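You operate a simulated robot arm through the tools that you are given. There is no shell and no other tool. Be economical: measure what you need, move in short steps, check, and stop when the job is done.

The job below is to be done with a simulated robot arm. You get a single attempt, and the scene is never put back.

Task
Fetch the timing kit box and set it in the black drip tray. Put the burnt relay on the cream top of the brown dash. Put the black coil labelled "3" from the top of the teal-legged table on top of the green wire spool and the black coil that says "2" on the top of the grey-legged table. Lift the red framed lid open. Do these in any order. Set down upright: timing kit box, black coil.

The check looks at the end state, three seconds after you hand in, the way a careful person would. Anything else that was tipped, shoved, dropped, spilled or broken makes it a failure. A push-on lid holds only when it is set on centred and level and pressed home; a screw cap is set on level and turned clockwise until tight.

Robot
A 7-joint arm with a two-finger parallel gripper on a trunk, on a base that drives. Base frame: it is fixed to the floor where the robot stands at the start and does not move with it; the origin is under the middle of the robot, x ahead of it, y to its left, z up; the surface under the hand at the start is at about z = 800. Lengths are in mm, angles in degrees, forces in N, time in s.
With the tool pointing down near the work surface it reaches from about 520 to 960 mm from the robot's upright axis, wherever it stands. Its first joint turns from -166.0 to 166.0 degrees. Places, roughly: black coil [0, 5000, 750]; black drip tray (30x27x5 cm) [-3000, 2900, 200]; burnt relay (4x4x5 cm) [-1400, 1400, 600]; cream top of the brown dash (50x16 cm) [-1620, 660, 1040]; green wire spool (6x6x6 cm) [0, 4600, 800]; red framed lid [700, -400, 900]; top of the grey-legged table [-3100, 4600, 800]. Payload 3.91 kg.
The TCP is the grasp point between the finger pads, 30 mm short of the fingertips. In the tool frame z runs along the fingers and y along their closing line. The gripper opens to 110 mm. The fingers are 20 mm wide and 10 mm thick; the gripper's body (48 by 112 mm) begins 55 mm behind the TCP.
Orientation is told as [roll, pitch, yaw] about the base's x, y, z axes, in that order, counted from this pose: with the fingers straight down and closing along the base's y, the tool's x points along the base's -x, its y along +y and its z along -z.

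Tools
- The arm moves only by the tool drive_tool. Its argument "commands" is a list of rows, each a list of 7 numbers: the shift along the tool's x, y, z in units of 40 mm (1.0 is 40 mm), then the turn, a rotation vector about the tool's x, y, z in units of 5 degrees (1.0 is 5 degrees), then the opening, from 0 (shut) to 1 (fully open). In form: [[dx, dy, dz, ax, ay, az, jaw], ...]. A call has 1 to 8 rows; each row shifts and turns the commanded pose from where the row before left it, along the tool's axes as they then stand. A call with a number of a shift or a turn outside -1 to 1 is refused whole. Each row takes 0.2 s and may step no farther than 50 mm and 8.6 degrees from the row before; otherwise, or with a gripper value out of range, the whole call is refused. Where a pose cannot be reached the arm comes as near as it can. A force on the tool above 40 N (or 10 N above the force at the start of the call, whichever is more), or a blocked arm, ends the call early, and 0.2 s more pass. The fingers move at their own pace (about 72 mm/s each) and stop on an object; they squeeze with about 37 N. The grip force told is the motor's: it shows also when the fingers shut on nothing. Time passes only in rows, and 0.2 s behind the last, so rows that do not move let the fingers close. It gives the time, the measured TCP pose, the force on the tool (base axes), the opening and the grip force at its end, in the units of the frame above (readings bear some noise), with the torque about the TCP (base axes, N m) and any sound that the robot's microphone picked up, and new pictures: "show" is both (left out), scene, wrist or none.
- Cameras (640 x 400 px; columns grow to the right, rows downward): "scene" is now at [247.5, -27.9, 1402.6]; the picture's right is [-0.32, -0.95, 0.00], its down [-0.63, 0.22, -0.74] and it looks along [0.70, -0.24, -0.67] (base axes); focal length 253 px, centre (320, 200). "wrist" rides on the gripper at [72, 17, -103] in the tool frame; the picture's right is [-0.23, 0.97, 0.00], its down [-0.76, -0.18, -0.62] and it looks along [-0.61, -0.14, 0.78] (tool axes); focal length 222 px, centre (320, 200). There is no depth. A picture from a camera that has moved, and an enlarged one, comes with that camera's place and axes in the base frame and with its lens.
- lift_body(by): slides the trunk up (or, below 0, down) by that many mm; the arm and the scene camera ride with it, the base frame stays. It gives what a move gives, with no picture.
- drive_base(legs): drives the robot by 1 to 6 legs, each [ahead, left, turn to the left] in mm, mm and degrees, along the robot's own axes; the way and the turn of a leg run together, so that a leg with both is an arc; at most 1500 mm and 180 degrees a leg. The arm and the cameras ride along, it lands a little off, and it stops where it bumps. It gives what a move gives, and a new picture of the scene camera.
- head_to(pan, tilt): turns the head with the scene camera to pan (to the left, within 86 degrees either way) and tilt (down, from -29 to 69), counted from straight ahead of the robot. It gives what a move gives, and a new picture of the scene camera.
- enlarge(camera, box): a new picture of the part [left, top, right, bottom] of that camera's present view, enlarged. No time passes.
- job_done(): hands the job in; it is judged then, once.

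Work in short steps. Places have to be worked out from the pictures, the camera data and where the tool is seen: move nearer, look again, correct. Check each grasp and each placing, and mend what went wrong. You have 165 turns and 260 pictures in all, those below and enlarged ones among them. Open the gripper and draw the arm clear of the work before you hand the job in, unless the task says otherwise.

The tools are called after "Call:" by a JSON object that holds its "name" and its "arguments". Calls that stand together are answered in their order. drive_tool: Moves the arm, as the interface text tells. Its arguments: {"type":"object","properties":{"commands":{"type":"array"},"show":{"type":"string","enum":["both","scene","wrist","none"]}},"required":["commands"]} The other tools are called the same way: lift_body (by) slides the trunk up or down; drive_base (legs) drives the base; head_to (pan, tilt) turns the head that bears the scene camera; enlarge (camera, box) takes an enlarged picture of a part of a camera's view; job_done () hands the job in.

At the start:

```text
time: 0.0
ee_pos: [549.2, -84.5, 1200.7]
tool_rot: [0.0, 0.0, 0.1]
contact_force: [0.1, -0.2, 0.7]
moment: [-0.01, 0.01, 0.0]
width: 110.0
grasp_force: 0.1
trunk travel left (down, up): [-600.0, 82.0]
robot x, y, heading: [-2.0, 3.3, 0.1]
head pan, tilt: [-18.8, 41.9]
```

scene: 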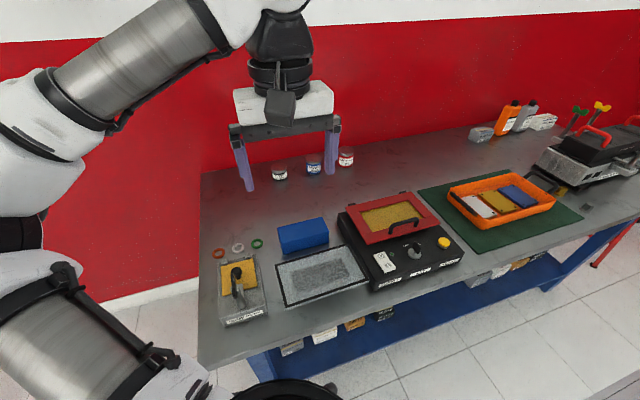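
wrist: 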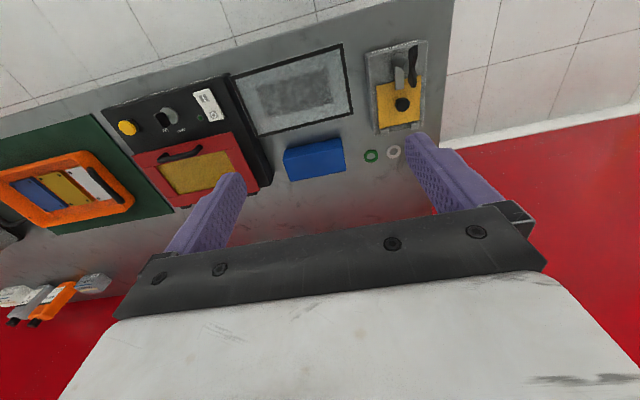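

The red framed lid is on the black device on the bench ahead. I enlarge it to see its handle and hinge.

Call:
{"name": "enlarge", "arguments": {"camera": "scene", "box": [330, 170, 490, 300]}}

Call:
{"name": "enlarge", "arguments": {"camera": "wrist", "box": [90, 60, 290, 220]}}

```text
3.08 times, centred on (410, 235) of scene
camera zoom: at [247.5, -27.9, 1402.6], right [-0.32, -0.95, 0.0], down [-0.63, 0.22, -0.74], along [0.7, -0.24, -0.67], focal length 778 px, centre (43, 92)
```

zoom: 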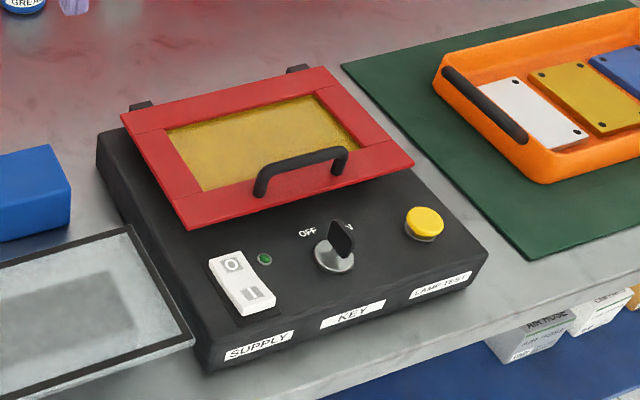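

```text
2.50 times, centred on (190, 140) of wrist
camera zoom: at [476.1, -67.0, 1303.8], right [0.23, 0.97, 0.0], down [0.76, -0.18, 0.62], along [0.61, -0.14, -0.78], focal length 555 px, centre (645, 350)
```

zoom: 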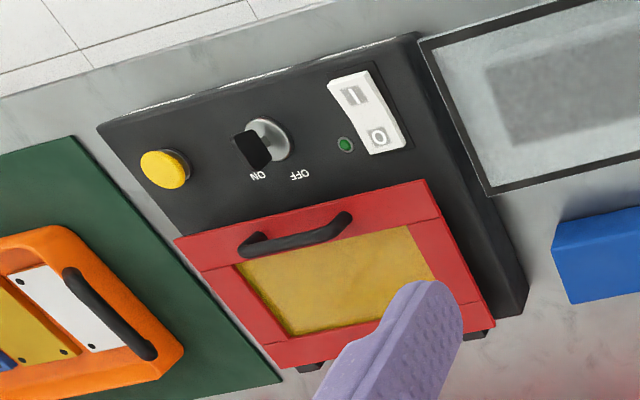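

Triangulating the two views puts the lid's handle bar at about [620, -402, 887], along y, with the hinge at about x≈745. I move the hand above it first and then turn it so the fingers close along x.

Call:
{"name": "drive_tool", "arguments": {"commands": [[-0.22, -1, 0.5, 0, 0, 0, 1], [-0.22, -1, 0.5, 0, 0, 0, 1], [-0.22, -1, 0.5, 0, 0, 0, 1], [-0.22, -1, 0.5, 0, 0, 0, 0.5], [-0.22, -1, 0.5, 0, 0, 0, 0.5], [-0.22, -1, 0.5, 0, 0, 0, 0.5], [-0.22, -1, 0.5, 0, 0, 0, 0.5], [-0.22, -1, 0.5, 0, 0, 0, 0.5]], "show": "none"}}

Call:
{"name": "drive_tool", "arguments": {"commands": [[0, 0, 0, 0, 0, 1, 0.5], [0, 0, 0, 0, 0, 1, 0.5], [0, 0, 0, 0, 0, 1, 0.5], [0, 0, 0, 0, 0, 1, 0.5], [0, 0, 0, 0, 0, 1, 0.5], [0, 0, 0, 0, 0, 1, 0.5], [0, 0, 0, 0, 0, 1, 0.5], [0, 0, 0, 0, 0, 1, 0.5]], "show": "none"}}

Call:
{"name": "drive_tool", "arguments": {"commands": [[0, 0, 0, 0, 0, 1, 0.5], [0, 0, 0, 0, 0, 1, 0.5], [0, 0, 0, 0, 0, 1, 0.5], [0, 0, 0, 0, 0, 1, 0.5], [0, 0, 0, 0, 0, 1, 0.5], [0, 0, 0, 0, 0, 1, 0.5], [0, 0, 0, 0, 0, 1, 0.5], [0, 0, 0, 0, 0, 1, 0.5]], "show": "none"}}

Call:
{"name": "drive_tool", "arguments": {"commands": [[0, 0, 0, 0, 0, 1, 0.5], [0, 0, 0, 0, 0, 1, 0.5]]}}

```text
time: 1.8
ee_pos: [622.0, -404.2, 1040.9]
tool_rot: [0.0, 0.0, 0.1]
contact_force: [0.3, -0.1, 0.5]
moment: [0.05, -0.03, -0.01]
width: 54.8
grasp_force: 0.1
trunk travel left (down, up): [-600.0, 82.0]
robot x, y, heading: [-2.5, -1.0, 0.1]
head pan, tilt: [-18.8, 41.9]
```

```text
time: 3.6
ee_pos: [618.0, -403.8, 1041.4]
tool_rot: [0.1, -0.1, -40.1]
contact_force: [0.0, 0.3, 0.6]
moment: [-0.01, 0.02, -0.02]
width: 54.8
grasp_force: 0.0
trunk travel left (down, up): [-600.0, 82.0]
robot x, y, heading: [2.3, 1.5, -0.1]
head pan, tilt: [-18.8, 41.9]
```

```text
time: 5.4
ee_pos: [620.0, -403.4, 1040.9]
tool_rot: [0.0, 0.0, -80.2]
contact_force: [-0.3, -0.2, 0.2]
moment: [0.05, -0.02, 0.01]
width: 54.8
grasp_force: 0.0
trunk travel left (down, up): [-600.0, 82.0]
robot x, y, heading: [-1.0, 0.8, -0.0]
head pan, tilt: [-18.8, 41.9]
```

```text
time: 6.0
ee_pos: [620.2, -403.9, 1039.9]
tool_rot: [0.0, 0.0, -82.5]
contact_force: [-0.2, 1.1, 0.7]
moment: [0.0, -0.02, 0.0]
width: 55.0
grasp_force: 0.1
out of reach, approached as far as the arm can: row 2
trunk travel left (down, up): [-600.0, 82.0]
robot x, y, heading: [0.4, -0.8, 0.2]
head pan, tilt: [-18.8, 41.9]
camera scene: at [247.5, -27.9, 1402.6], right [-0.32, -0.95, 0.0], down [-0.63, 0.22, -0.74], along [0.7, -0.24, -0.67], focal length 253 px, centre (320, 200)
camera wrist: at [626.6, -330.4, 1143.6], right [1.0, -0.1, 0.0], down [-0.08, -0.78, 0.62], along [-0.06, -0.62, -0.78], focal length 222 px, centre (320, 200)
```

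scene: 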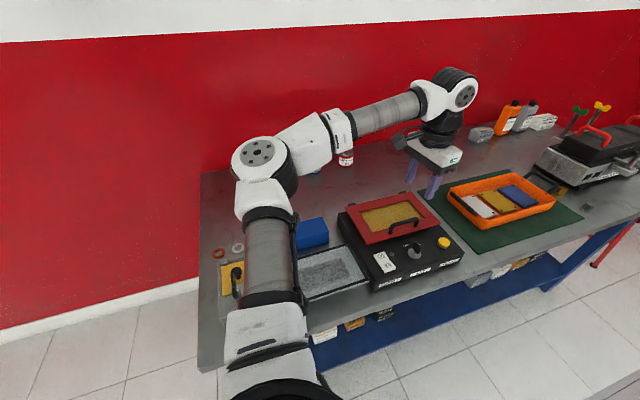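
wrist: 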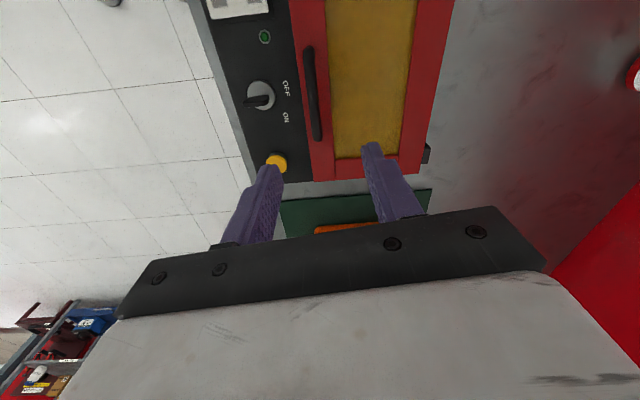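

The hand is above the handle with yaw at −82.5 (its limit). The wrist view puts the bar at about [614, -394], so I shift slightly and lower to check.

Call:
{"name": "drive_tool", "arguments": {"commands": [[0.24, -0.09, 0.75, 0, 0, 0, 0.5], [0, 0, 0.75, 0, 0, 0, 0.5], [0, 0, 0.75, 0, 0, 0, 0.5], [0, 0, 0.6, 0, 0, 0, 0.5]]}}

```text
time: 7.0
ee_pos: [615.0, -395.3, 926.3]
tool_rot: [0.0, -0.1, -82.5]
contact_force: [0.1, -0.5, 0.2]
moment: [0.0, 0.02, 0.0]
width: 54.9
grasp_force: 0.0
trunk travel left (down, up): [-600.0, 82.0]
robot x, y, heading: [2.7, -1.8, 0.3]
head pan, tilt: [-18.8, 41.9]
camera scene: at [247.6, -27.9, 1402.6], right [-0.32, -0.95, 0.0], down [-0.63, 0.22, -0.74], along [0.7, -0.24, -0.67], focal length 253 px, centre (320, 200)
camera wrist: at [622.3, -321.6, 1029.1], right [1.0, -0.1, 0.0], down [-0.08, -0.78, 0.62], along [-0.06, -0.62, -0.78], focal length 222 px, centre (320, 200)
```

scene: 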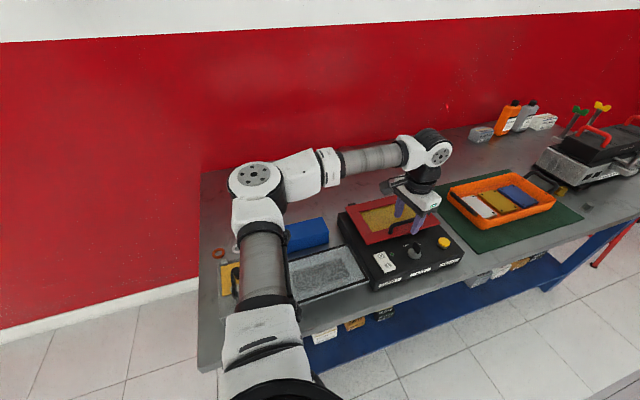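
wrist: 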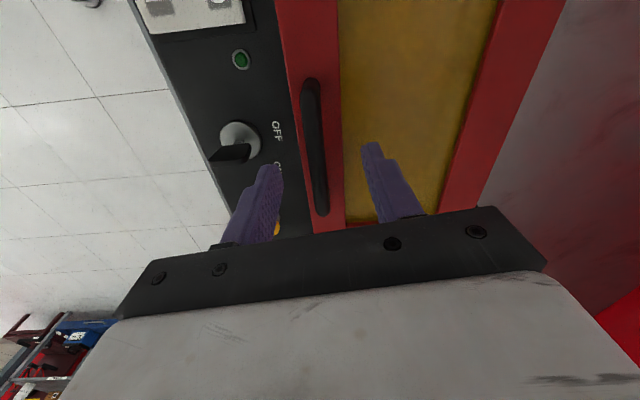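

The bar runs between the fingers. I lower 22 mm more and close on it.

Call:
{"name": "drive_tool", "arguments": {"commands": [[0, -0.03, 0.3, 0, 0, 0, 0.45], [0, 0, 0.25, 0, 0, 0, 0.4], [0, 0, 0, 0, 0, 0, 0], [0, 0, 0, 0, 0, 0, 0], [0, 0, 0, 0, 0, 0, 0]]}}

```text
time: 8.2
ee_pos: [616.7, -394.1, 904.1]
tool_rot: [0.2, 0.0, -82.4]
contact_force: [24.8, -3.3, 7.2]
moment: [-0.28, -0.75, -1.23]
width: 34.0
grasp_force: 44.8
trunk travel left (down, up): [-600.0, 82.0]
robot x, y, heading: [-2.7, -3.2, 0.1]
head pan, tilt: [-18.8, 41.9]
camera scene: at [248.8, -27.7, 1402.5], right [-0.32, -0.95, 0.0], down [-0.63, 0.22, -0.74], along [0.7, -0.24, -0.67], focal length 253 px, centre (320, 200)
camera wrist: at [622.6, -320.8, 1008.1], right [1.0, -0.1, 0.0], down [-0.08, -0.78, 0.62], along [-0.06, -0.62, -0.78], focal length 222 px, centre (320, 200)
```

scene: 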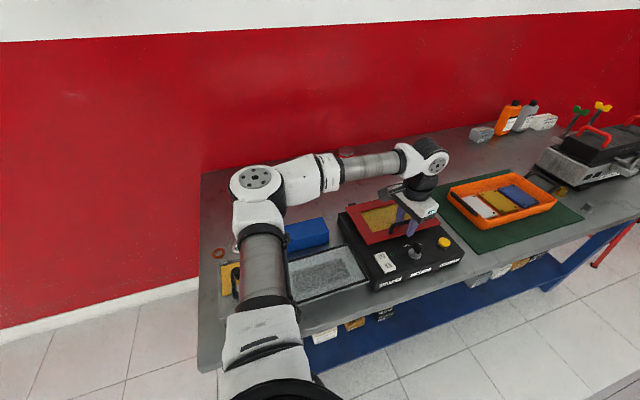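
wrist: 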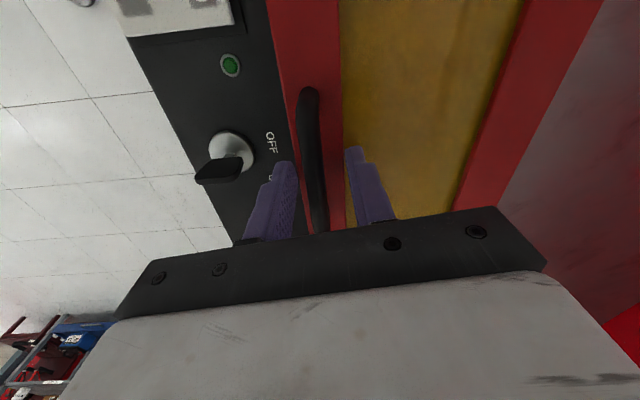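

At a width of 34 mm the front fingertip seems to be pressing the lid frame's front edge. I reopen, raise about 10 mm and close again.

Call:
{"name": "drive_tool", "arguments": {"commands": [[0, 0, 0, 0, 0, 0, 0.45], [0, 0, -0.25, 0, 0, 0, 0.45], [0, 0, 0, 0, 0, 0, 0], [0, 0, 0, 0, 0, 0, 0], [0, 0, 0, 0, 0, 0, 0]], "show": "wrist"}}

```text
time: 9.4
ee_pos: [615.6, -396.4, 914.5]
tool_rot: [0.0, 0.0, -82.6]
contact_force: [7.2, -0.9, -0.1]
moment: [0.01, -0.06, -1.0]
width: 12.4
grasp_force: 44.7
trunk travel left (down, up): [-600.0, 82.0]
robot x, y, heading: [1.8, 0.4, 0.1]
head pan, tilt: [-18.8, 41.9]
camera wrist: at [621.2, -321.8, 1018.1], right [1.0, -0.1, 0.0], down [-0.08, -0.78, 0.62], along [-0.06, -0.62, -0.78], focal length 222 px, centre (320, 200)
```

wrist: 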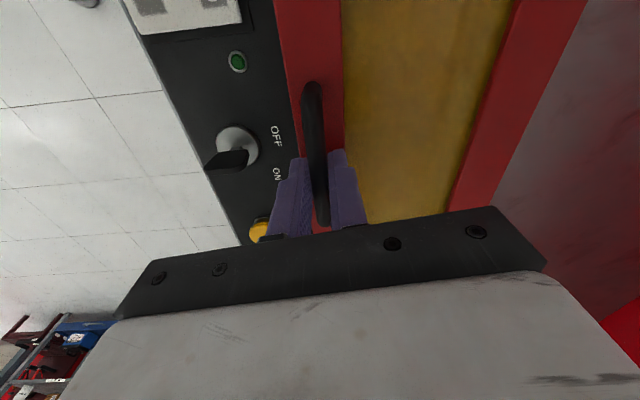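

The bar is gripped (12.4 mm wide). I lift about 10° along the hinge arc to test whether the lid is free.

Call:
{"name": "drive_tool", "arguments": {"commands": [[-0.01, 0.05, -0.31, 0, 0, 0, 0], [-0.01, 0.09, -0.3, 0, 0, 0, 0]], "show": "scene"}}

```text
time: 10.0
ee_pos: [622.3, -396.4, 937.2]
tool_rot: [0.0, 0.0, -82.4]
contact_force: [14.4, -0.7, -7.3]
moment: [-0.19, 0.0, -0.96]
width: 12.9
grasp_force: 45.2
trunk travel left (down, up): [-600.0, 82.0]
robot x, y, heading: [-1.1, 1.9, -0.1]
head pan, tilt: [-18.8, 41.9]
camera scene: at [249.3, -28.3, 1402.2], right [-0.32, -0.95, 0.0], down [-0.63, 0.22, -0.74], along [0.7, -0.24, -0.67], focal length 253 px, centre (320, 200)
```

scene: 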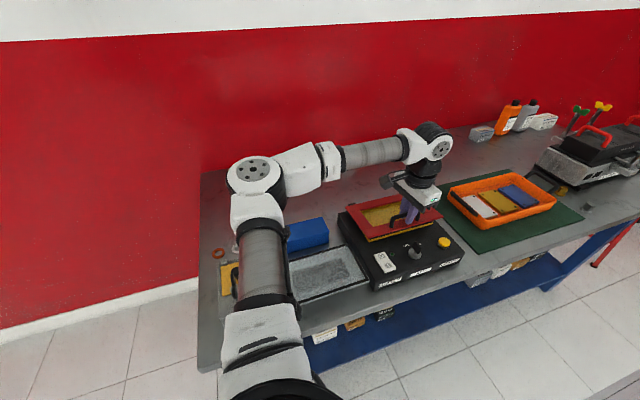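

The lid moves freely and the pull suggests slightly more +x. I continue along the arc.

Call:
{"name": "drive_tool", "arguments": {"commands": [[-0.03, 0.22, -0.47, 0, 0, 0, 0], [-0.03, 0.26, -0.44, 0, 0, 0, 0], [-0.04, 0.32, -0.4, 0, 0, 0, 0], [-0.05, 0.36, -0.35, 0, 0, 0, 0]], "show": "both"}}

```text
time: 11.0
ee_pos: [635.8, -395.9, 964.9]
tool_rot: [-0.2, 0.1, -82.3]
contact_force: [13.4, 6.3, -9.5]
moment: [0.23, -0.14, -0.95]
width: 12.6
grasp_force: 44.6
out of reach, approached as far as the arm can: row 2, 3, 4
trunk travel left (down, up): [-600.0, 82.0]
robot x, y, heading: [-3.1, -1.8, 0.1]
head pan, tilt: [-18.8, 41.9]
camera scene: at [249.4, -27.8, 1402.2], right [-0.32, -0.95, 0.0], down [-0.63, 0.22, -0.74], along [0.7, -0.24, -0.67], focal length 253 px, centre (320, 200)
camera wrist: at [642.8, -321.7, 1068.6], right [1.0, -0.1, 0.0], down [-0.07, -0.78, 0.62], along [-0.06, -0.62, -0.78], focal length 222 px, centre (320, 200)
```

scene: 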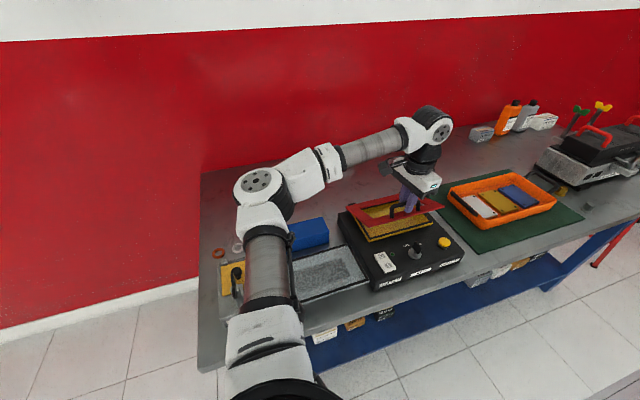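
wrist: 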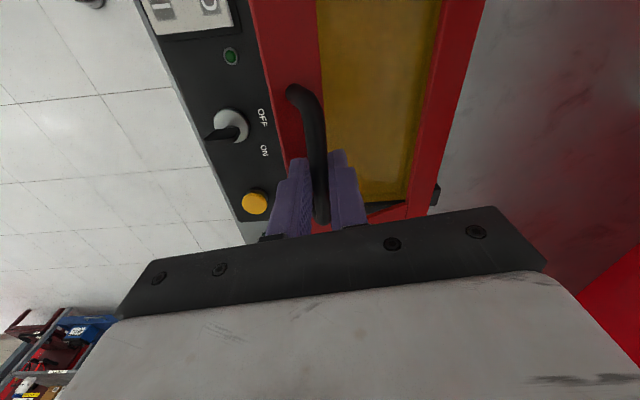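

The lid opens, but the wrist joint is at its yaw limit. I set the lid back down, release, rise and turn the hand 180° the other way.

Call:
{"name": "drive_tool", "arguments": {"commands": [[0.03, -0.2, 0.42, 0, 0, 0, 0], [0.02, -0.18, 0.42, 0, 0, 0, 0], [0.02, -0.12, 0.38, 0, 0, 0, 0], [0, 0, 0, 0, 0, 0, 0.4], [0, 0, 0, 0, 0, 0, 0.4], [0, 0, -1, 0, 0, 0, 0.4], [0, 0, -1, 0, 0, 0, 0.4]], "show": "wrist"}}

Call:
{"name": "drive_tool", "arguments": {"commands": [[0, 0, 0, 0, 0, -1, 0.4], [0, 0, 0, 0, 0, -1, 0.4], [0, 0, 0, 0, 0, -1, 0.4], [0, 0, 0, 0, 0, -1, 0.4], [0, 0, 0, 0, 0, -1, 0.4], [0, 0, 0, 0, 0, -1, 0.4], [0, 0, 0, 0, 0, -1, 0.4], [0, 0, 0, 0, 0, -1, 0.4]], "show": "none"}}

Call:
{"name": "drive_tool", "arguments": {"commands": [[0, 0, 0, 0, 0, -1, 0.4], [0, 0, 0, 0, 0, -1, 0.4], [0, 0, 0, 0, 0, -1, 0.4], [0, 0, 0, 0, 0, -1, 0.4], [0, 0, 0, 0, 0, -1, 0.4], [0, 0, 0, 0, 0, -1, 0.4], [0, 0, 0, 0, 0, -1, 0.4], [0, 0, 0, 0, 0, -1, 0.4]], "show": "none"}}

Call:
{"name": "drive_tool", "arguments": {"commands": [[0, 0, 0, 0, 0, -1, 0.4], [0, 0, 0, 0, 0, -1, 0.4], [0, 0, 0, 0, 0, -1, 0.4], [0, 0, 0, 0, 0, -1, 0.4], [0, 0, 0, 0, 0, -1, 0.4], [0, 0, 0, 0, 0, -1, 0.4], [0, 0, 0, 0, 0, -1, 0.4], [0, 0, 0, 0, 0, -1, 0.4]], "show": "none"}}

Call:
{"name": "drive_tool", "arguments": {"commands": [[0, 0, 0, 0, 0, -1, 0.4], [0, 0, 0, 0, 0, -1, 0.4], [0, 0, 0, 0, 0, -1, 0.4], [0, 0, 0, 0, 0, -1, 0.4], [0, 0, 0, 0, 0, -1, 0.4], [0, 0, 0, 0, 0, -1, 0.4], [0, 0, 0, 0, 0, -1, 0.4], [0, 0, 0, 0, 0, -1, 0.4]], "show": "wrist"}}

```text
time: 12.6
ee_pos: [614.3, -395.4, 997.9]
tool_rot: [0.0, 0.1, -82.5]
contact_force: [-0.2, -0.7, 0.0]
moment: [-0.04, 0.0, 0.02]
width: 43.9
grasp_force: 0.0
trunk travel left (down, up): [-600.0, 82.0]
robot x, y, heading: [-1.6, 1.9, 0.1]
head pan, tilt: [-18.8, 41.9]
camera wrist: at [621.4, -321.1, 1100.8], right [1.0, -0.1, 0.0], down [-0.08, -0.78, 0.62], along [-0.06, -0.62, -0.78], focal length 222 px, centre (320, 200)
```

wrist: 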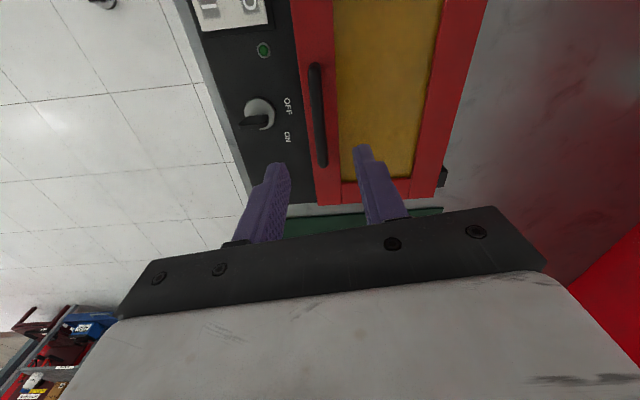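

```text
time: 14.4
ee_pos: [613.4, -396.0, 997.8]
tool_rot: [0.0, 0.0, -42.5]
contact_force: [-0.3, 0.3, 0.4]
moment: [0.0, -0.01, -0.01]
width: 44.0
grasp_force: 0.1
trunk travel left (down, up): [-600.0, 82.0]
robot x, y, heading: [-2.2, 0.8, -0.1]
head pan, tilt: [-18.8, 41.9]
```

```text
time: 16.2
ee_pos: [614.0, -397.1, 998.6]
tool_rot: [0.0, 0.0, -2.3]
contact_force: [-0.2, 0.4, 0.0]
moment: [0.0, -0.03, 0.0]
width: 44.2
grasp_force: 0.0
trunk travel left (down, up): [-600.0, 82.0]
robot x, y, heading: [0.6, 1.4, 0.1]
head pan, tilt: [-18.8, 41.9]
```

```text
time: 18.0
ee_pos: [614.8, -396.5, 998.7]
tool_rot: [-0.1, 0.0, 37.6]
contact_force: [-0.3, 0.9, 0.4]
moment: [-0.01, 0.02, 0.0]
width: 43.9
grasp_force: 0.0
trunk travel left (down, up): [-600.0, 82.0]
robot x, y, heading: [0.2, 0.9, -0.1]
head pan, tilt: [-18.8, 41.9]
```

```text
time: 19.8
ee_pos: [612.9, -396.5, 999.3]
tool_rot: [0.0, 0.0, 77.5]
contact_force: [0.2, 0.5, 0.0]
moment: [0.01, 0.03, 0.01]
width: 44.1
grasp_force: 0.0
trunk travel left (down, up): [-600.0, 82.0]
robot x, y, heading: [-0.0, 2.2, -0.1]
head pan, tilt: [-18.8, 41.9]
camera wrist: at [581.1, -462.7, 1101.4], right [-0.9, 0.43, 0.0], down [0.34, 0.71, 0.62], along [0.27, 0.56, -0.78], focal length 222 px, centre (320, 200)
```

wrist: 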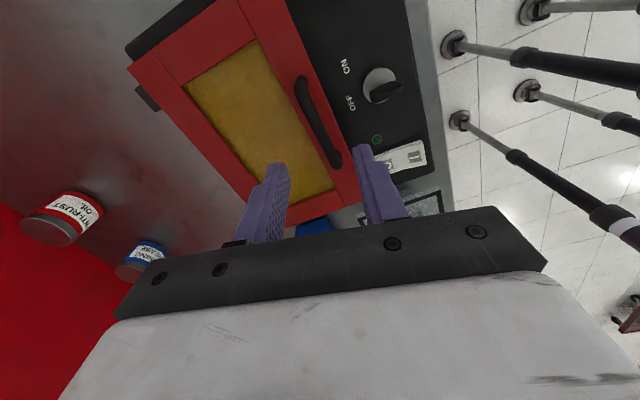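

It turns further this way. I finish to yaw 90, descend to z≈914 and grip again.

Call:
{"name": "drive_tool", "arguments": {"commands": [[0, 0, 0, 0, 0, -1, 0.4], [0, 0, 0, 0, 0, -1, 0.4], [0, 0, 0, 0, 0, -0.5, 0.4], [0, -0.05, 0.75, 0, 0, 0, 0.4], [0, 0, 0.7, 0, 0, 0, 0.4], [0, 0, 0.67, 0, 0, 0, 0.4]], "show": "none"}}

Call:
{"name": "drive_tool", "arguments": {"commands": [[0, 0, 0, 0, 0, 0, 0.1], [0, 0, 0, 0, 0, 0, 0], [0, 0, 0, 0, 0, 0, 0]], "show": "wrist"}}

```text
time: 21.2
ee_pos: [615.9, -396.6, 912.2]
tool_rot: [-0.1, 0.0, 90.1]
contact_force: [-0.5, 0.5, 0.2]
moment: [0.01, -0.03, -0.03]
width: 44.1
grasp_force: 0.0
trunk travel left (down, up): [-600.0, 82.0]
robot x, y, heading: [-1.7, 0.1, -0.2]
head pan, tilt: [-18.8, 41.9]
```

```text
time: 22.0
ee_pos: [614.3, -396.8, 913.9]
tool_rot: [0.0, 0.0, 90.0]
contact_force: [-12.6, 2.4, 1.7]
moment: [0.51, 0.17, 0.1]
width: 10.6
grasp_force: 45.0
trunk travel left (down, up): [-600.0, 82.0]
robot x, y, heading: [-0.3, 1.2, 0.3]
head pan, tilt: [-18.8, 41.9]
camera wrist: at [597.1, -468.8, 1016.3], right [-0.97, 0.23, 0.0], down [0.18, 0.76, 0.62], along [0.14, 0.61, -0.78], focal length 222 px, centre (320, 200)
```

wrist: 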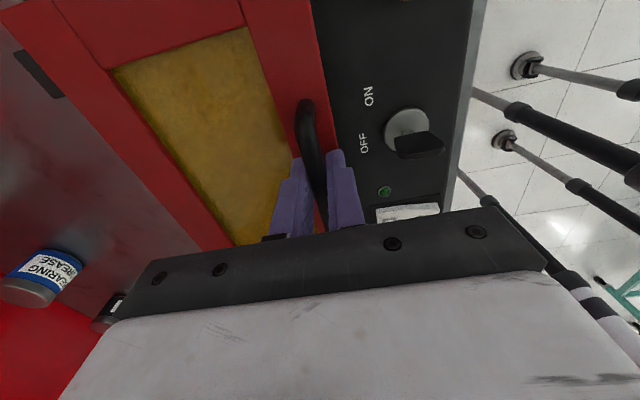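

Gripped again. I lift along the arc in two calls.

Call:
{"name": "drive_tool", "arguments": {"commands": [[0, -0.06, -0.31, 0, 0, 0, 0], [0, -0.09, -0.3, 0, 0, 0, 0], [0, -0.2, -0.47, 0, 0, 0, 0], [0, -0.26, -0.44, 0, 0, 0, 0], [0, -0.32, -0.4, 0, 0, 0, 0], [0, -0.36, -0.35, 0, 0, 0, 0]], "show": "both"}}

```text
time: 23.4
ee_pos: [670.8, -395.7, 1000.0]
tool_rot: [0.1, 0.0, 90.0]
contact_force: [15.1, -9.1, -25.0]
moment: [-0.76, -0.03, -0.39]
width: 10.4
grasp_force: 45.2
trunk travel left (down, up): [-600.0, 82.0]
robot x, y, heading: [0.5, -0.7, -0.1]
head pan, tilt: [-18.8, 41.9]
camera scene: at [251.0, -29.7, 1401.5], right [-0.32, -0.95, 0.0], down [-0.64, 0.22, -0.74], along [0.7, -0.24, -0.67], focal length 253 px, centre (320, 200)
camera wrist: at [654.4, -469.0, 1103.0], right [-0.97, 0.23, 0.0], down [0.18, 0.76, 0.62], along [0.14, 0.61, -0.78], focal length 222 px, centre (320, 200)
```

scene: 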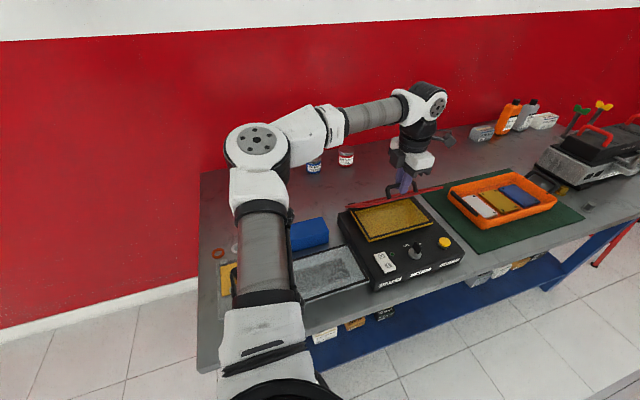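
wrist: 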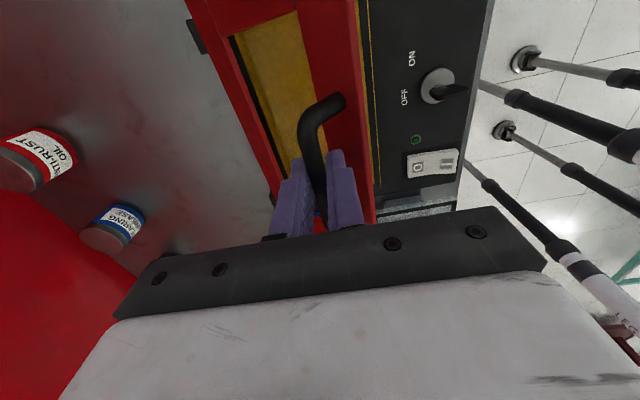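

The lid is at about 42°, and the forces say my radius is slightly large. I tighten the arc and go on.

Call:
{"name": "drive_tool", "arguments": {"commands": [[0, -0.5, -0.18, 0, 0, 0, 0], [0, -0.46, -0.2, 0, 0, 0, 0], [0, -0.46, -0.14, 0, 0, 0, 0]], "show": "none"}}

```text
time: 24.2
ee_pos: [726.3, -395.9, 1024.5]
tool_rot: [0.1, 0.0, 89.9]
contact_force: [1.2, 4.1, -10.5]
moment: [-0.52, 0.13, -0.49]
width: 10.6
grasp_force: 44.8
trunk travel left (down, up): [-600.0, 82.0]
robot x, y, heading: [3.6, -3.9, -0.1]
head pan, tilt: [-18.8, 41.9]
```

Forces are low now. I continue to just past vertical.

Call:
{"name": "drive_tool", "arguments": {"commands": [[0, -0.46, -0.06, 0, 0, 0, 0], [0, -0.46, 0.01, 0, 0, 0, 0], [0, -0.46, 0.06, 0, 0, 0, 0]], "show": "both"}}

```text
time: 25.0
ee_pos: [780.2, -395.6, 1024.7]
tool_rot: [0.1, 0.1, 90.1]
contact_force: [-0.6, 6.3, -1.0]
moment: [-0.45, 0.09, -0.56]
width: 10.4
grasp_force: 45.1
trunk travel left (down, up): [-600.0, 82.0]
robot x, y, heading: [-1.4, -1.3, -0.0]
head pan, tilt: [-18.8, 41.9]
camera scene: at [247.6, -27.3, 1402.8], right [-0.32, -0.95, 0.0], down [-0.63, 0.21, -0.74], along [0.7, -0.24, -0.67], focal length 253 px, centre (320, 200)
camera wrist: at [762.6, -468.5, 1128.8], right [-0.97, 0.23, 0.0], down [0.18, 0.76, 0.62], along [0.14, 0.61, -0.78], focal length 222 px, centre (320, 200)
```

scene: 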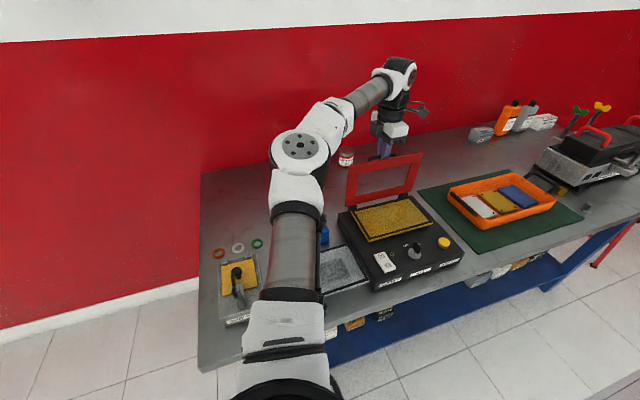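
wrist: 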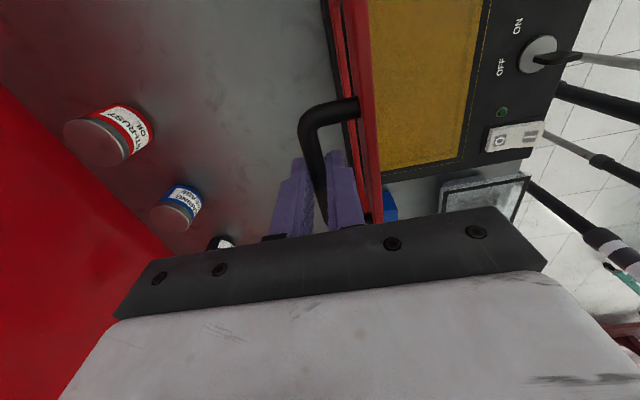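

The lid is near vertical. I push on until it's clearly past or meets its stop.

Call:
{"name": "drive_tool", "arguments": {"commands": [[0, -0.43, 0.1, 0, 0, 0, 0], [0, -0.42, 0.15, 0, 0, 0, 0]], "show": "scene"}}

```text
time: 25.6
ee_pos: [805.1, -396.9, 1017.0]
tool_rot: [1.1, -0.4, 89.6]
contact_force: [-12.6, 9.1, 10.5]
moment: [0.06, 0.21, -0.19]
width: 10.0
grasp_force: 44.8
trunk travel left (down, up): [-600.0, 82.0]
robot x, y, heading: [1.7, -1.0, 0.1]
head pan, tilt: [-18.8, 41.9]
stopped in row 2: the force on the tool passed its limit at 65 N (the readings are from after the stop); the commanded pose is now the measured one
camera scene: at [246.4, -26.6, 1403.1], right [-0.32, -0.95, 0.0], down [-0.63, 0.21, -0.74], along [0.7, -0.24, -0.67], focal length 253 px, centre (320, 200)
```

scene: 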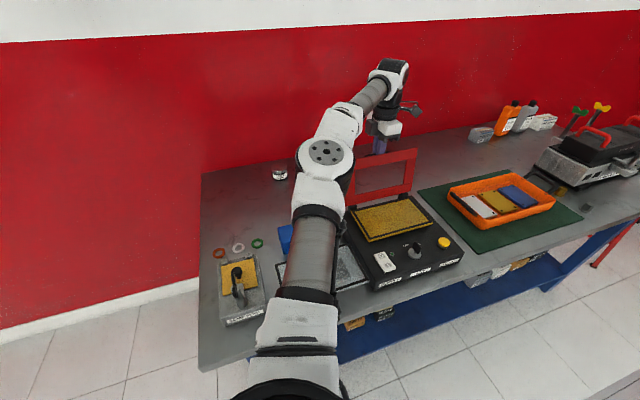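

It hit its stop at about 100°. I open just a little and slide straight up out of the handle.

Call:
{"name": "drive_tool", "arguments": {"commands": [[0, 0, 0, 0, 0, 0, 0.17], [0, 0, 0, 0, 0, 0, 0.17], [0, 0, -0.5, 0, 0, 0, 0.17], [0, 0, -0.8, 0, 0, 0, 0.17], [0, 0, -1, 0, 0, 0, 0.17]], "show": "both"}}

```text
time: 26.8
ee_pos: [799.3, -390.9, 1107.1]
tool_rot: [0.8, -0.3, 89.6]
contact_force: [0.0, -0.7, 0.3]
moment: [0.0, 0.02, 0.01]
width: 18.8
grasp_force: 0.1
out of reach, approached as far as the arm can: row 5
trunk travel left (down, up): [-600.0, 82.0]
robot x, y, heading: [-1.1, -1.5, -0.0]
head pan, tilt: [-18.8, 41.9]
camera scene: at [246.9, -26.9, 1402.7], right [-0.32, -0.95, 0.0], down [-0.63, 0.21, -0.74], along [0.7, -0.24, -0.67], focal length 253 px, centre (320, 200)
camera wrist: at [783.3, -463.7, 1210.7], right [-0.97, 0.23, 0.02], down [0.19, 0.76, 0.62], along [0.13, 0.61, -0.78], focal length 222 px, centre (320, 200)
```

scene: 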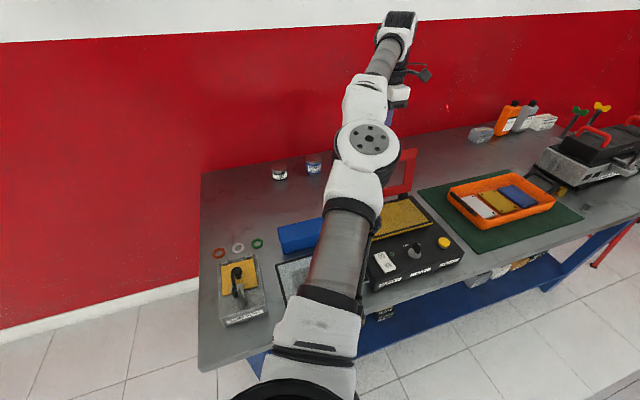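
wrist: 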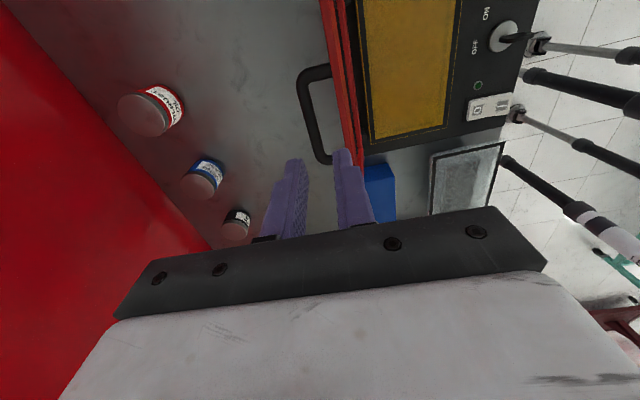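

The lid stays open by itself. I raise the trunk and pull the arm back clear of the bench.

Call:
{"name": "lift_body", "arguments": {"by": 80}}

Call:
{"name": "drive_tool", "arguments": {"commands": [[-0.4, 0.9, 0, 0, 0, 0, 0.3], [-0.4, 0.9, 0, 0, 0, 0, 0.3], [-0.4, 0.9, 0, 0, 0, 0, 0.3], [-0.4, 0.9, 0, 0, 0, 0, 0.3], [-0.4, 0.9, 0, 0, 0, 0, 0.3], [-0.4, 0.9, 0, 0, 0, 0, 0.3], [-0.4, 0.9, 0, 0, 0, 0, 0.3]], "show": "scene"}}

```text
time: 28.0
ee_pos: [800.9, -392.2, 1186.8]
tool_rot: [0.9, -0.4, 89.6]
contact_force: [0.0, -0.5, -0.8]
moment: [0.0, 0.02, -0.01]
width: 18.6
grasp_force: 0.0
trunk travel left (down, up): [-680.0, 2.0]
robot x, y, heading: [-4.8, 0.4, 0.0]
head pan, tilt: [-18.8, 41.9]
```

```text
time: 29.6
ee_pos: [547.6, -277.6, 1191.7]
tool_rot: [0.8, -0.3, 89.6]
contact_force: [0.0, 0.5, 0.0]
moment: [0.02, 0.01, 0.06]
width: 33.1
grasp_force: 0.0
trunk travel left (down, up): [-680.0, 2.0]
robot x, y, heading: [-1.3, -1.3, -0.4]
head pan, tilt: [-18.8, 41.9]
camera scene: at [246.9, -27.4, 1482.8], right [-0.32, -0.95, 0.0], down [-0.63, 0.22, -0.74], along [0.7, -0.24, -0.67], focal length 253 px, centre (320, 200)
```

scene: 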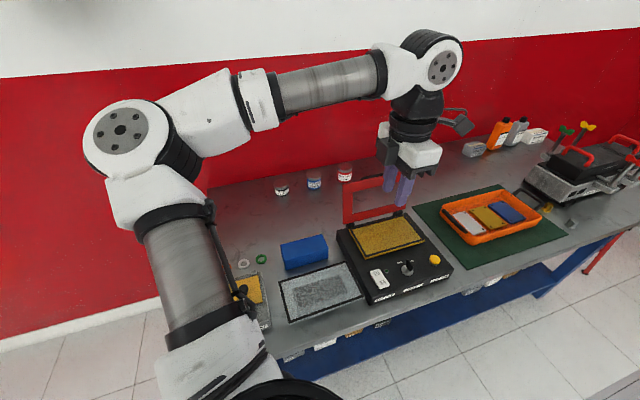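

The red lid is open. I bring the hand back to neutral in front of the robot, then back off and look around.

Call:
{"name": "drive_tool", "arguments": {"commands": [[-0.8, 0, 0, 0, 0, 1, 0.3], [-0.8, 0, 0, 0, 0, 1, 0.3], [-0.8, 0, 0, 0, 0, 1, 0.3], [-0.8, 0, 0, 0, 0, 1, 0.3], [0, 0, 0, 0, 0, 1, 0.3], [0, 0, 0, 0, 0, 1, 0.3], [0, 0, 0, 0, 0, 1, 0.3], [0, 0, 0, 0, 0, 1, 0.3]], "show": "none"}}

Call:
{"name": "drive_tool", "arguments": {"commands": [[0, 0, 0, 0, 0, 1, 0.3], [0, 0, 0, 0, 0, 1, 0.3], [0, 0, 0, 0, 0, 1, 0.3], [0, 0, 0, 0, 0, 1, 0.3], [0, 0, 0, 0, 0, 1, 0.3], [0, 0, 0, 0, 0, 1, 0.3], [0, 0, 0, 0, 0, 1, 0.3], [0, 0, 0, 0, 0, 1, 0.3]], "show": "none"}}

Call:
{"name": "drive_tool", "arguments": {"commands": [[0, 0, 0, 0, 0, 1, 0.3], [0, 0, 0, 0, 0, 1, 0.3], [0.5, 0.7, 0, 0, 0, 0, 0.3], [0.5, 0.7, 0, 0, 0, 0, 0.3], [0.5, 0.7, 0, 0, 0, 0, 0.3], [0.5, 0.7, 0, 0, 0, 0, 0.3]], "show": "none"}}

Call:
{"name": "drive_base", "arguments": {"legs": [[-300, 0, 0], [0, 0, 120]]}}

Call:
{"name": "head_to", "arguments": {"pan": -60, "tilt": 20}}

Call:
{"name": "head_to", "arguments": {"pan": 0, "tilt": 20}}

Call:
{"name": "head_to", "arguments": {"pan": 60, "tilt": 20}}

```text
time: 31.4
ee_pos: [565.6, -151.3, 1192.4]
tool_rot: [0.9, 0.2, 49.4]
contact_force: [-0.3, 0.2, 0.0]
moment: [0.02, 0.0, 0.01]
width: 33.1
grasp_force: 0.0
trunk travel left (down, up): [-680.0, 2.0]
robot x, y, heading: [0.4, -3.1, 0.1]
head pan, tilt: [-18.8, 41.9]
```

```text
time: 33.2
ee_pos: [566.2, -150.1, 1191.9]
tool_rot: [0.5, 0.8, 9.5]
contact_force: [0.4, 0.4, -0.2]
moment: [-0.03, 0.06, 0.0]
width: 33.3
grasp_force: 0.1
trunk travel left (down, up): [-680.0, 2.0]
robot x, y, heading: [-2.7, -2.2, -0.2]
head pan, tilt: [-18.8, 41.9]
```

```text
time: 34.6
ee_pos: [489.5, -39.1, 1194.4]
tool_rot: [0.3, 0.7, -0.4]
contact_force: [-0.2, 0.5, 0.0]
moment: [0.01, -0.02, -0.01]
width: 33.0
grasp_force: 0.0
trunk travel left (down, up): [-680.0, 2.0]
robot x, y, heading: [-1.0, -1.2, -0.2]
head pan, tilt: [-18.8, 41.9]
```

```text
time: 41.8
ee_pos: [-513.0, 444.3, 1193.2]
tool_rot: [0.3, 0.8, 119.2]
contact_force: [-1.5, -0.8, -0.5]
moment: [0.02, 0.04, 0.02]
width: 32.8
grasp_force: 0.1
trunk travel left (down, up): [-680.0, 2.0]
robot x, y, heading: [-306.4, -1.3, 119.4]
head pan, tilt: [-18.8, 41.9]
camera scene: at [-405.3, 228.5, 1482.6], right [0.98, 0.19, 0.0], down [0.13, -0.66, -0.74], along [-0.14, 0.73, -0.67], focal length 253 px, centre (320, 200)
```

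scene: 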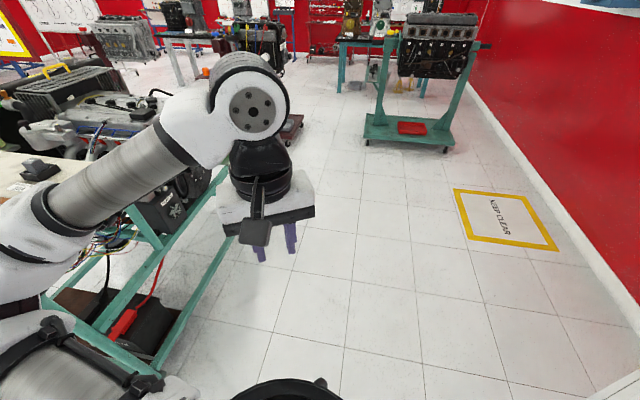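

```text
time: 42.8
ee_pos: [-510.6, 443.9, 1192.9]
tool_rot: [0.3, 0.8, 119.1]
contact_force: [0.3, 0.2, -0.1]
moment: [-0.01, 0.04, 0.0]
width: 32.9
grasp_force: 0.1
trunk travel left (down, up): [-680.0, 2.0]
robot x, y, heading: [-305.2, -1.4, 119.6]
head pan, tilt: [-60.0, 20.0]
camera scene: at [-342.5, 226.8, 1516.9], right [0.86, -0.5, 0.0], down [-0.17, -0.3, -0.94], along [0.47, 0.81, -0.34], focal length 253 px, centre (320, 200)
```

scene: 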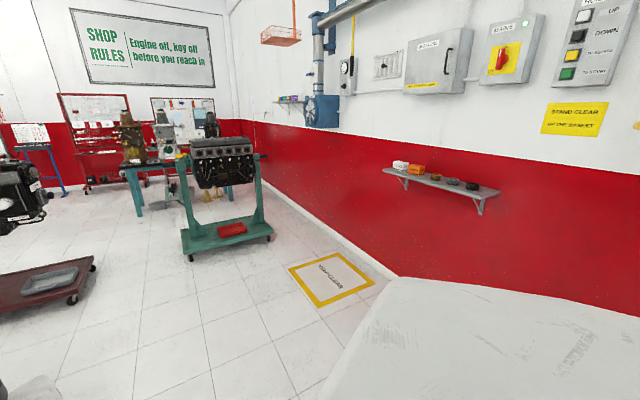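

```text
time: 44.1
ee_pos: [-511.6, 444.3, 1194.8]
tool_rot: [0.4, 0.8, 119.2]
contact_force: [0.0, -0.1, 0.0]
moment: [-0.02, 0.03, -0.02]
width: 33.2
grasp_force: 0.1
trunk travel left (down, up): [-680.0, 2.0]
robot x, y, heading: [-303.8, -5.6, 119.4]
head pan, tilt: [0.0, 20.0]
camera scene: at [-435.5, 227.4, 1516.9], right [0.87, 0.49, 0.0], down [0.17, -0.3, -0.94], along [-0.46, 0.82, -0.34], focal length 253 px, centre (320, 200)
```

scene: 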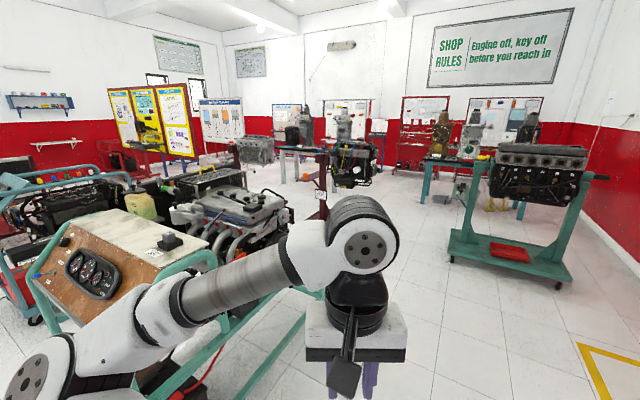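

```text
time: 45.4
ee_pos: [-511.5, 445.1, 1193.5]
tool_rot: [0.3, 0.8, 119.2]
contact_force: [0.0, 0.2, 0.5]
moment: [0.03, -0.01, 0.01]
width: 32.9
grasp_force: 0.3
trunk travel left (down, up): [-680.0, 2.0]
robot x, y, heading: [-304.5, -0.0, 119.9]
head pan, tilt: [60.0, 20.0]
camera scene: at [-482.6, 147.0, 1516.9], right [0.01, 1.0, 0.0], down [0.34, 0.0, -0.94], along [-0.94, 0.01, -0.34], focal length 253 px, centre (320, 200)
```

scene: 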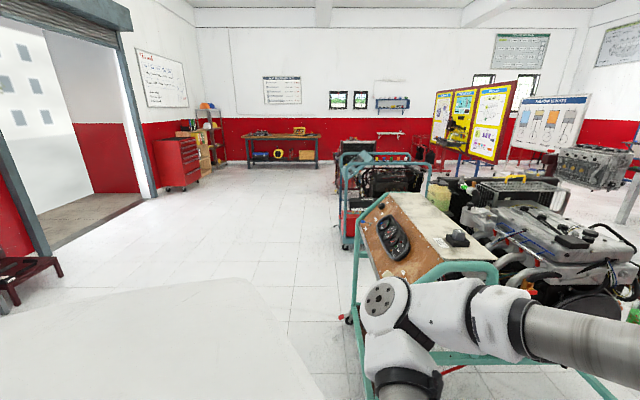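

I'm looking for the timing kit box; I enlarge the wall shelf and other candidates. Some views need turning the head again.

Call:
{"name": "enlarge", "arguments": {"camera": "scene", "box": [160, 90, 340, 200]}}

Call:
{"name": "enlarge", "arguments": {"camera": "scene", "box": [340, 90, 640, 290]}}

Call:
{"name": "head_to", "arguments": {"pan": -60, "tilt": 10}}

Call:
{"name": "enlarge", "arguments": {"camera": "scene", "box": [370, 180, 510, 260]}}

Call:
{"name": "enlarge", "arguments": {"camera": "scene", "box": [60, 130, 360, 320]}}

```text
3.56 times, centred on (250, 145) of scene
camera zoom: at [-482.6, 147.0, 1516.9], right [0.01, 1.0, 0.0], down [0.34, 0.0, -0.94], along [-0.94, 0.01, -0.34], focal length 899 px, centre (569, 396)
```

zoom: 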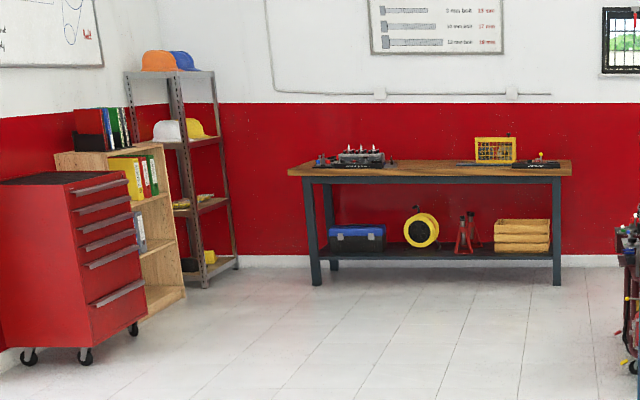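

```text
2.00 times, centred on (490, 190) of scene
camera zoom: at [-482.6, 147.0, 1516.9], right [0.01, 1.0, 0.0], down [0.34, 0.0, -0.94], along [-0.94, 0.01, -0.34], focal length 506 px, centre (-20, 220)
```

zoom: 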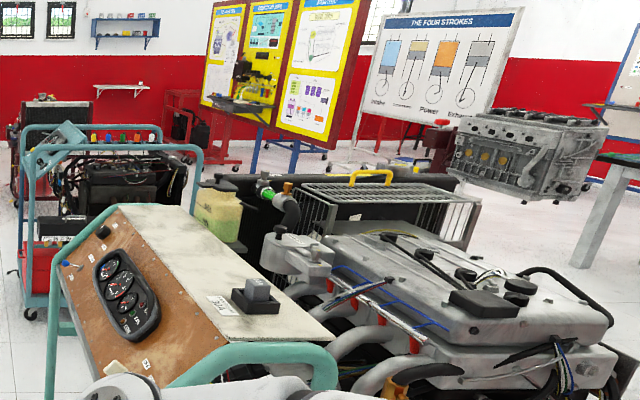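

```text
time: 47.4
ee_pos: [-511.8, 444.1, 1194.0]
tool_rot: [0.4, 0.7, 119.2]
contact_force: [-0.3, 0.1, -0.7]
moment: [-0.02, 0.01, -0.02]
width: 33.1
grasp_force: 0.1
trunk travel left (down, up): [-680.0, 2.0]
robot x, y, heading: [-302.9, 3.0, 119.4]
head pan, tilt: [-60.0, 10.0]
camera scene: at [-342.5, 226.7, 1533.2], right [0.86, -0.5, 0.0], down [-0.09, -0.15, -0.98], along [0.5, 0.85, -0.17], focal length 253 px, centre (320, 200)
```

scene: 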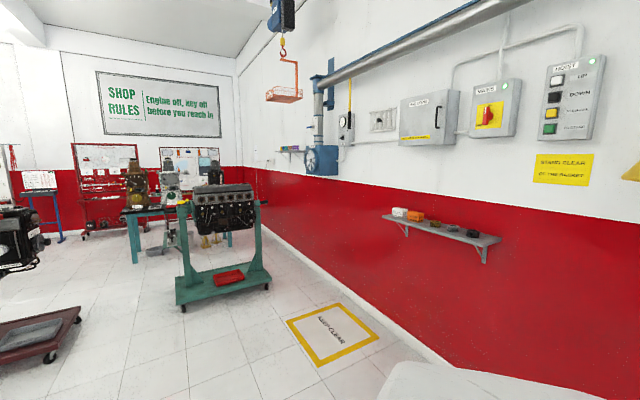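

```text
4.57 times, centred on (440, 220) of scene
camera zoom: at [-342.5, 226.7, 1533.2], right [0.86, -0.5, 0.0], down [-0.09, -0.15, -0.98], along [0.5, 0.85, -0.17], focal length 1156 px, centre (-229, 109)
```

zoom: 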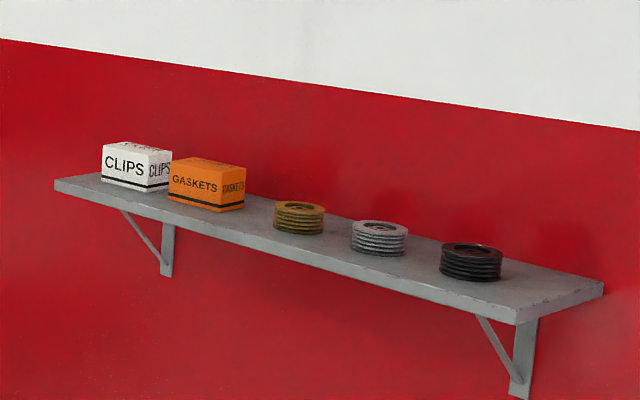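

```text
2.11 times, centred on (210, 225) of scene
camera zoom: at [-342.5, 226.7, 1533.2], right [0.86, -0.5, 0.0], down [-0.09, -0.15, -0.98], along [0.5, 0.85, -0.17], focal length 532 px, centre (552, 147)
```

zoom: 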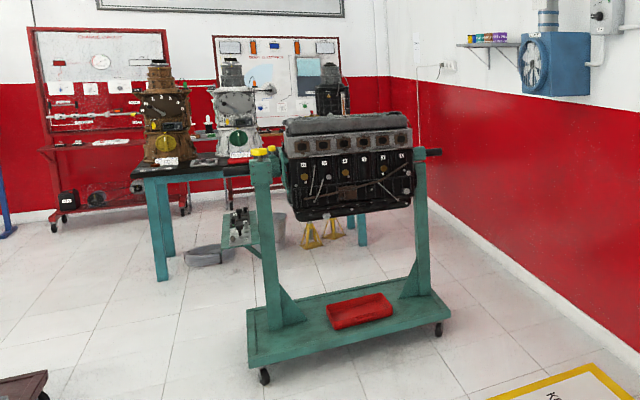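

The timing kit box may be among the boxes on the bench's lower shelf. I turn back and lower the trunk for a look.

Call:
{"name": "drive_base", "arguments": {"legs": [[0, 0, -120], [-500, 0, 0]]}}

Call:
{"name": "lift_body", "arguments": {"by": -500}}

Call:
{"name": "head_to", "arguments": {"pan": -25, "tilt": 15}}

Call:
{"name": "head_to", "arguments": {"pan": 20, "tilt": 15}}

```text
time: 55.5
ee_pos: [-309.5, -38.4, 1193.0]
tool_rot: [0.3, 0.8, -1.2]
contact_force: [-1.1, 0.1, 0.2]
moment: [-0.02, -0.04, -0.01]
width: 32.9
grasp_force: 0.0
trunk travel left (down, up): [-680.0, 2.0]
robot x, y, heading: [-798.0, 7.5, -0.6]
head pan, tilt: [-60.0, 10.0]
camera scene: at [-585.3, -76.4, 1533.3], right [-0.87, -0.49, 0.0], down [-0.08, 0.15, -0.98], along [0.48, -0.86, -0.17], focal length 253 px, centre (320, 200)
```

scene: 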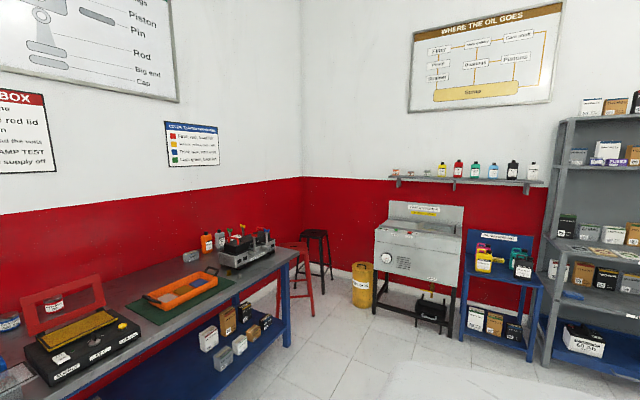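

```text
refused: -500 is not a number from -400 to 400
```

```text
time: 56.5
ee_pos: [-309.4, -37.4, 1193.5]
tool_rot: [0.3, 0.7, -1.2]
contact_force: [0.4, -0.5, -0.1]
moment: [0.0, 0.01, -0.02]
width: 32.9
grasp_force: 0.1
trunk travel left (down, up): [-680.0, 2.0]
robot x, y, heading: [-797.9, 8.9, -0.5]
head pan, tilt: [-25.0, 15.0]
camera scene: at [-546.0, -35.9, 1525.1], right [-0.44, -0.9, 0.0], down [-0.23, 0.11, -0.97], along [0.87, -0.42, -0.26], focal length 253 px, centre (320, 200)
```

scene: 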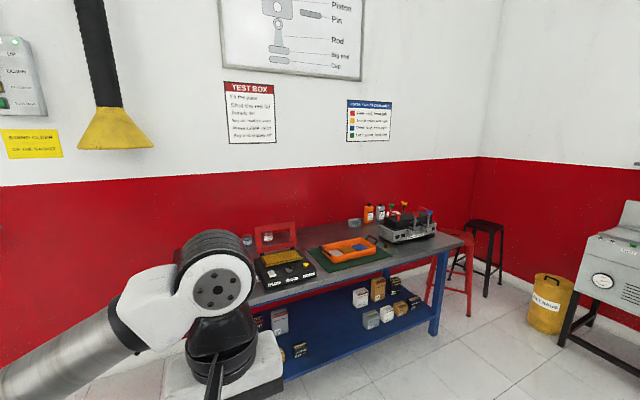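

```text
time: 57.7
ee_pos: [-310.0, -37.3, 1192.9]
tool_rot: [0.4, 0.8, -1.2]
contact_force: [-0.2, 0.0, 0.4]
moment: [-0.03, -0.01, 0.01]
width: 32.8
grasp_force: 0.0
trunk travel left (down, up): [-680.0, 2.0]
robot x, y, heading: [-795.9, 10.2, -0.8]
head pan, tilt: [20.0, 15.0]
camera scene: at [-541.9, 35.4, 1525.1], right [0.33, -0.94, 0.0], down [-0.24, -0.09, -0.97], along [0.91, 0.32, -0.26], focal length 253 px, centre (320, 200)
```

scene: 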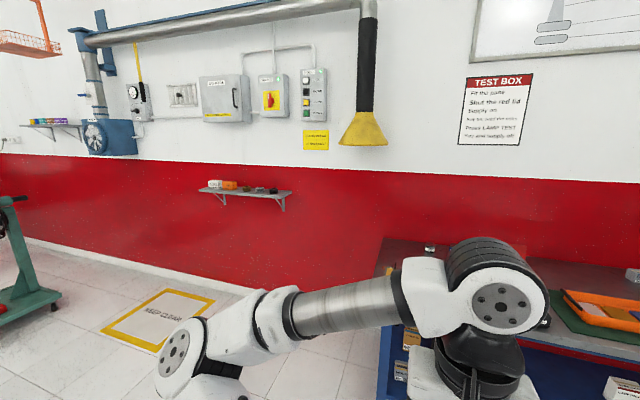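

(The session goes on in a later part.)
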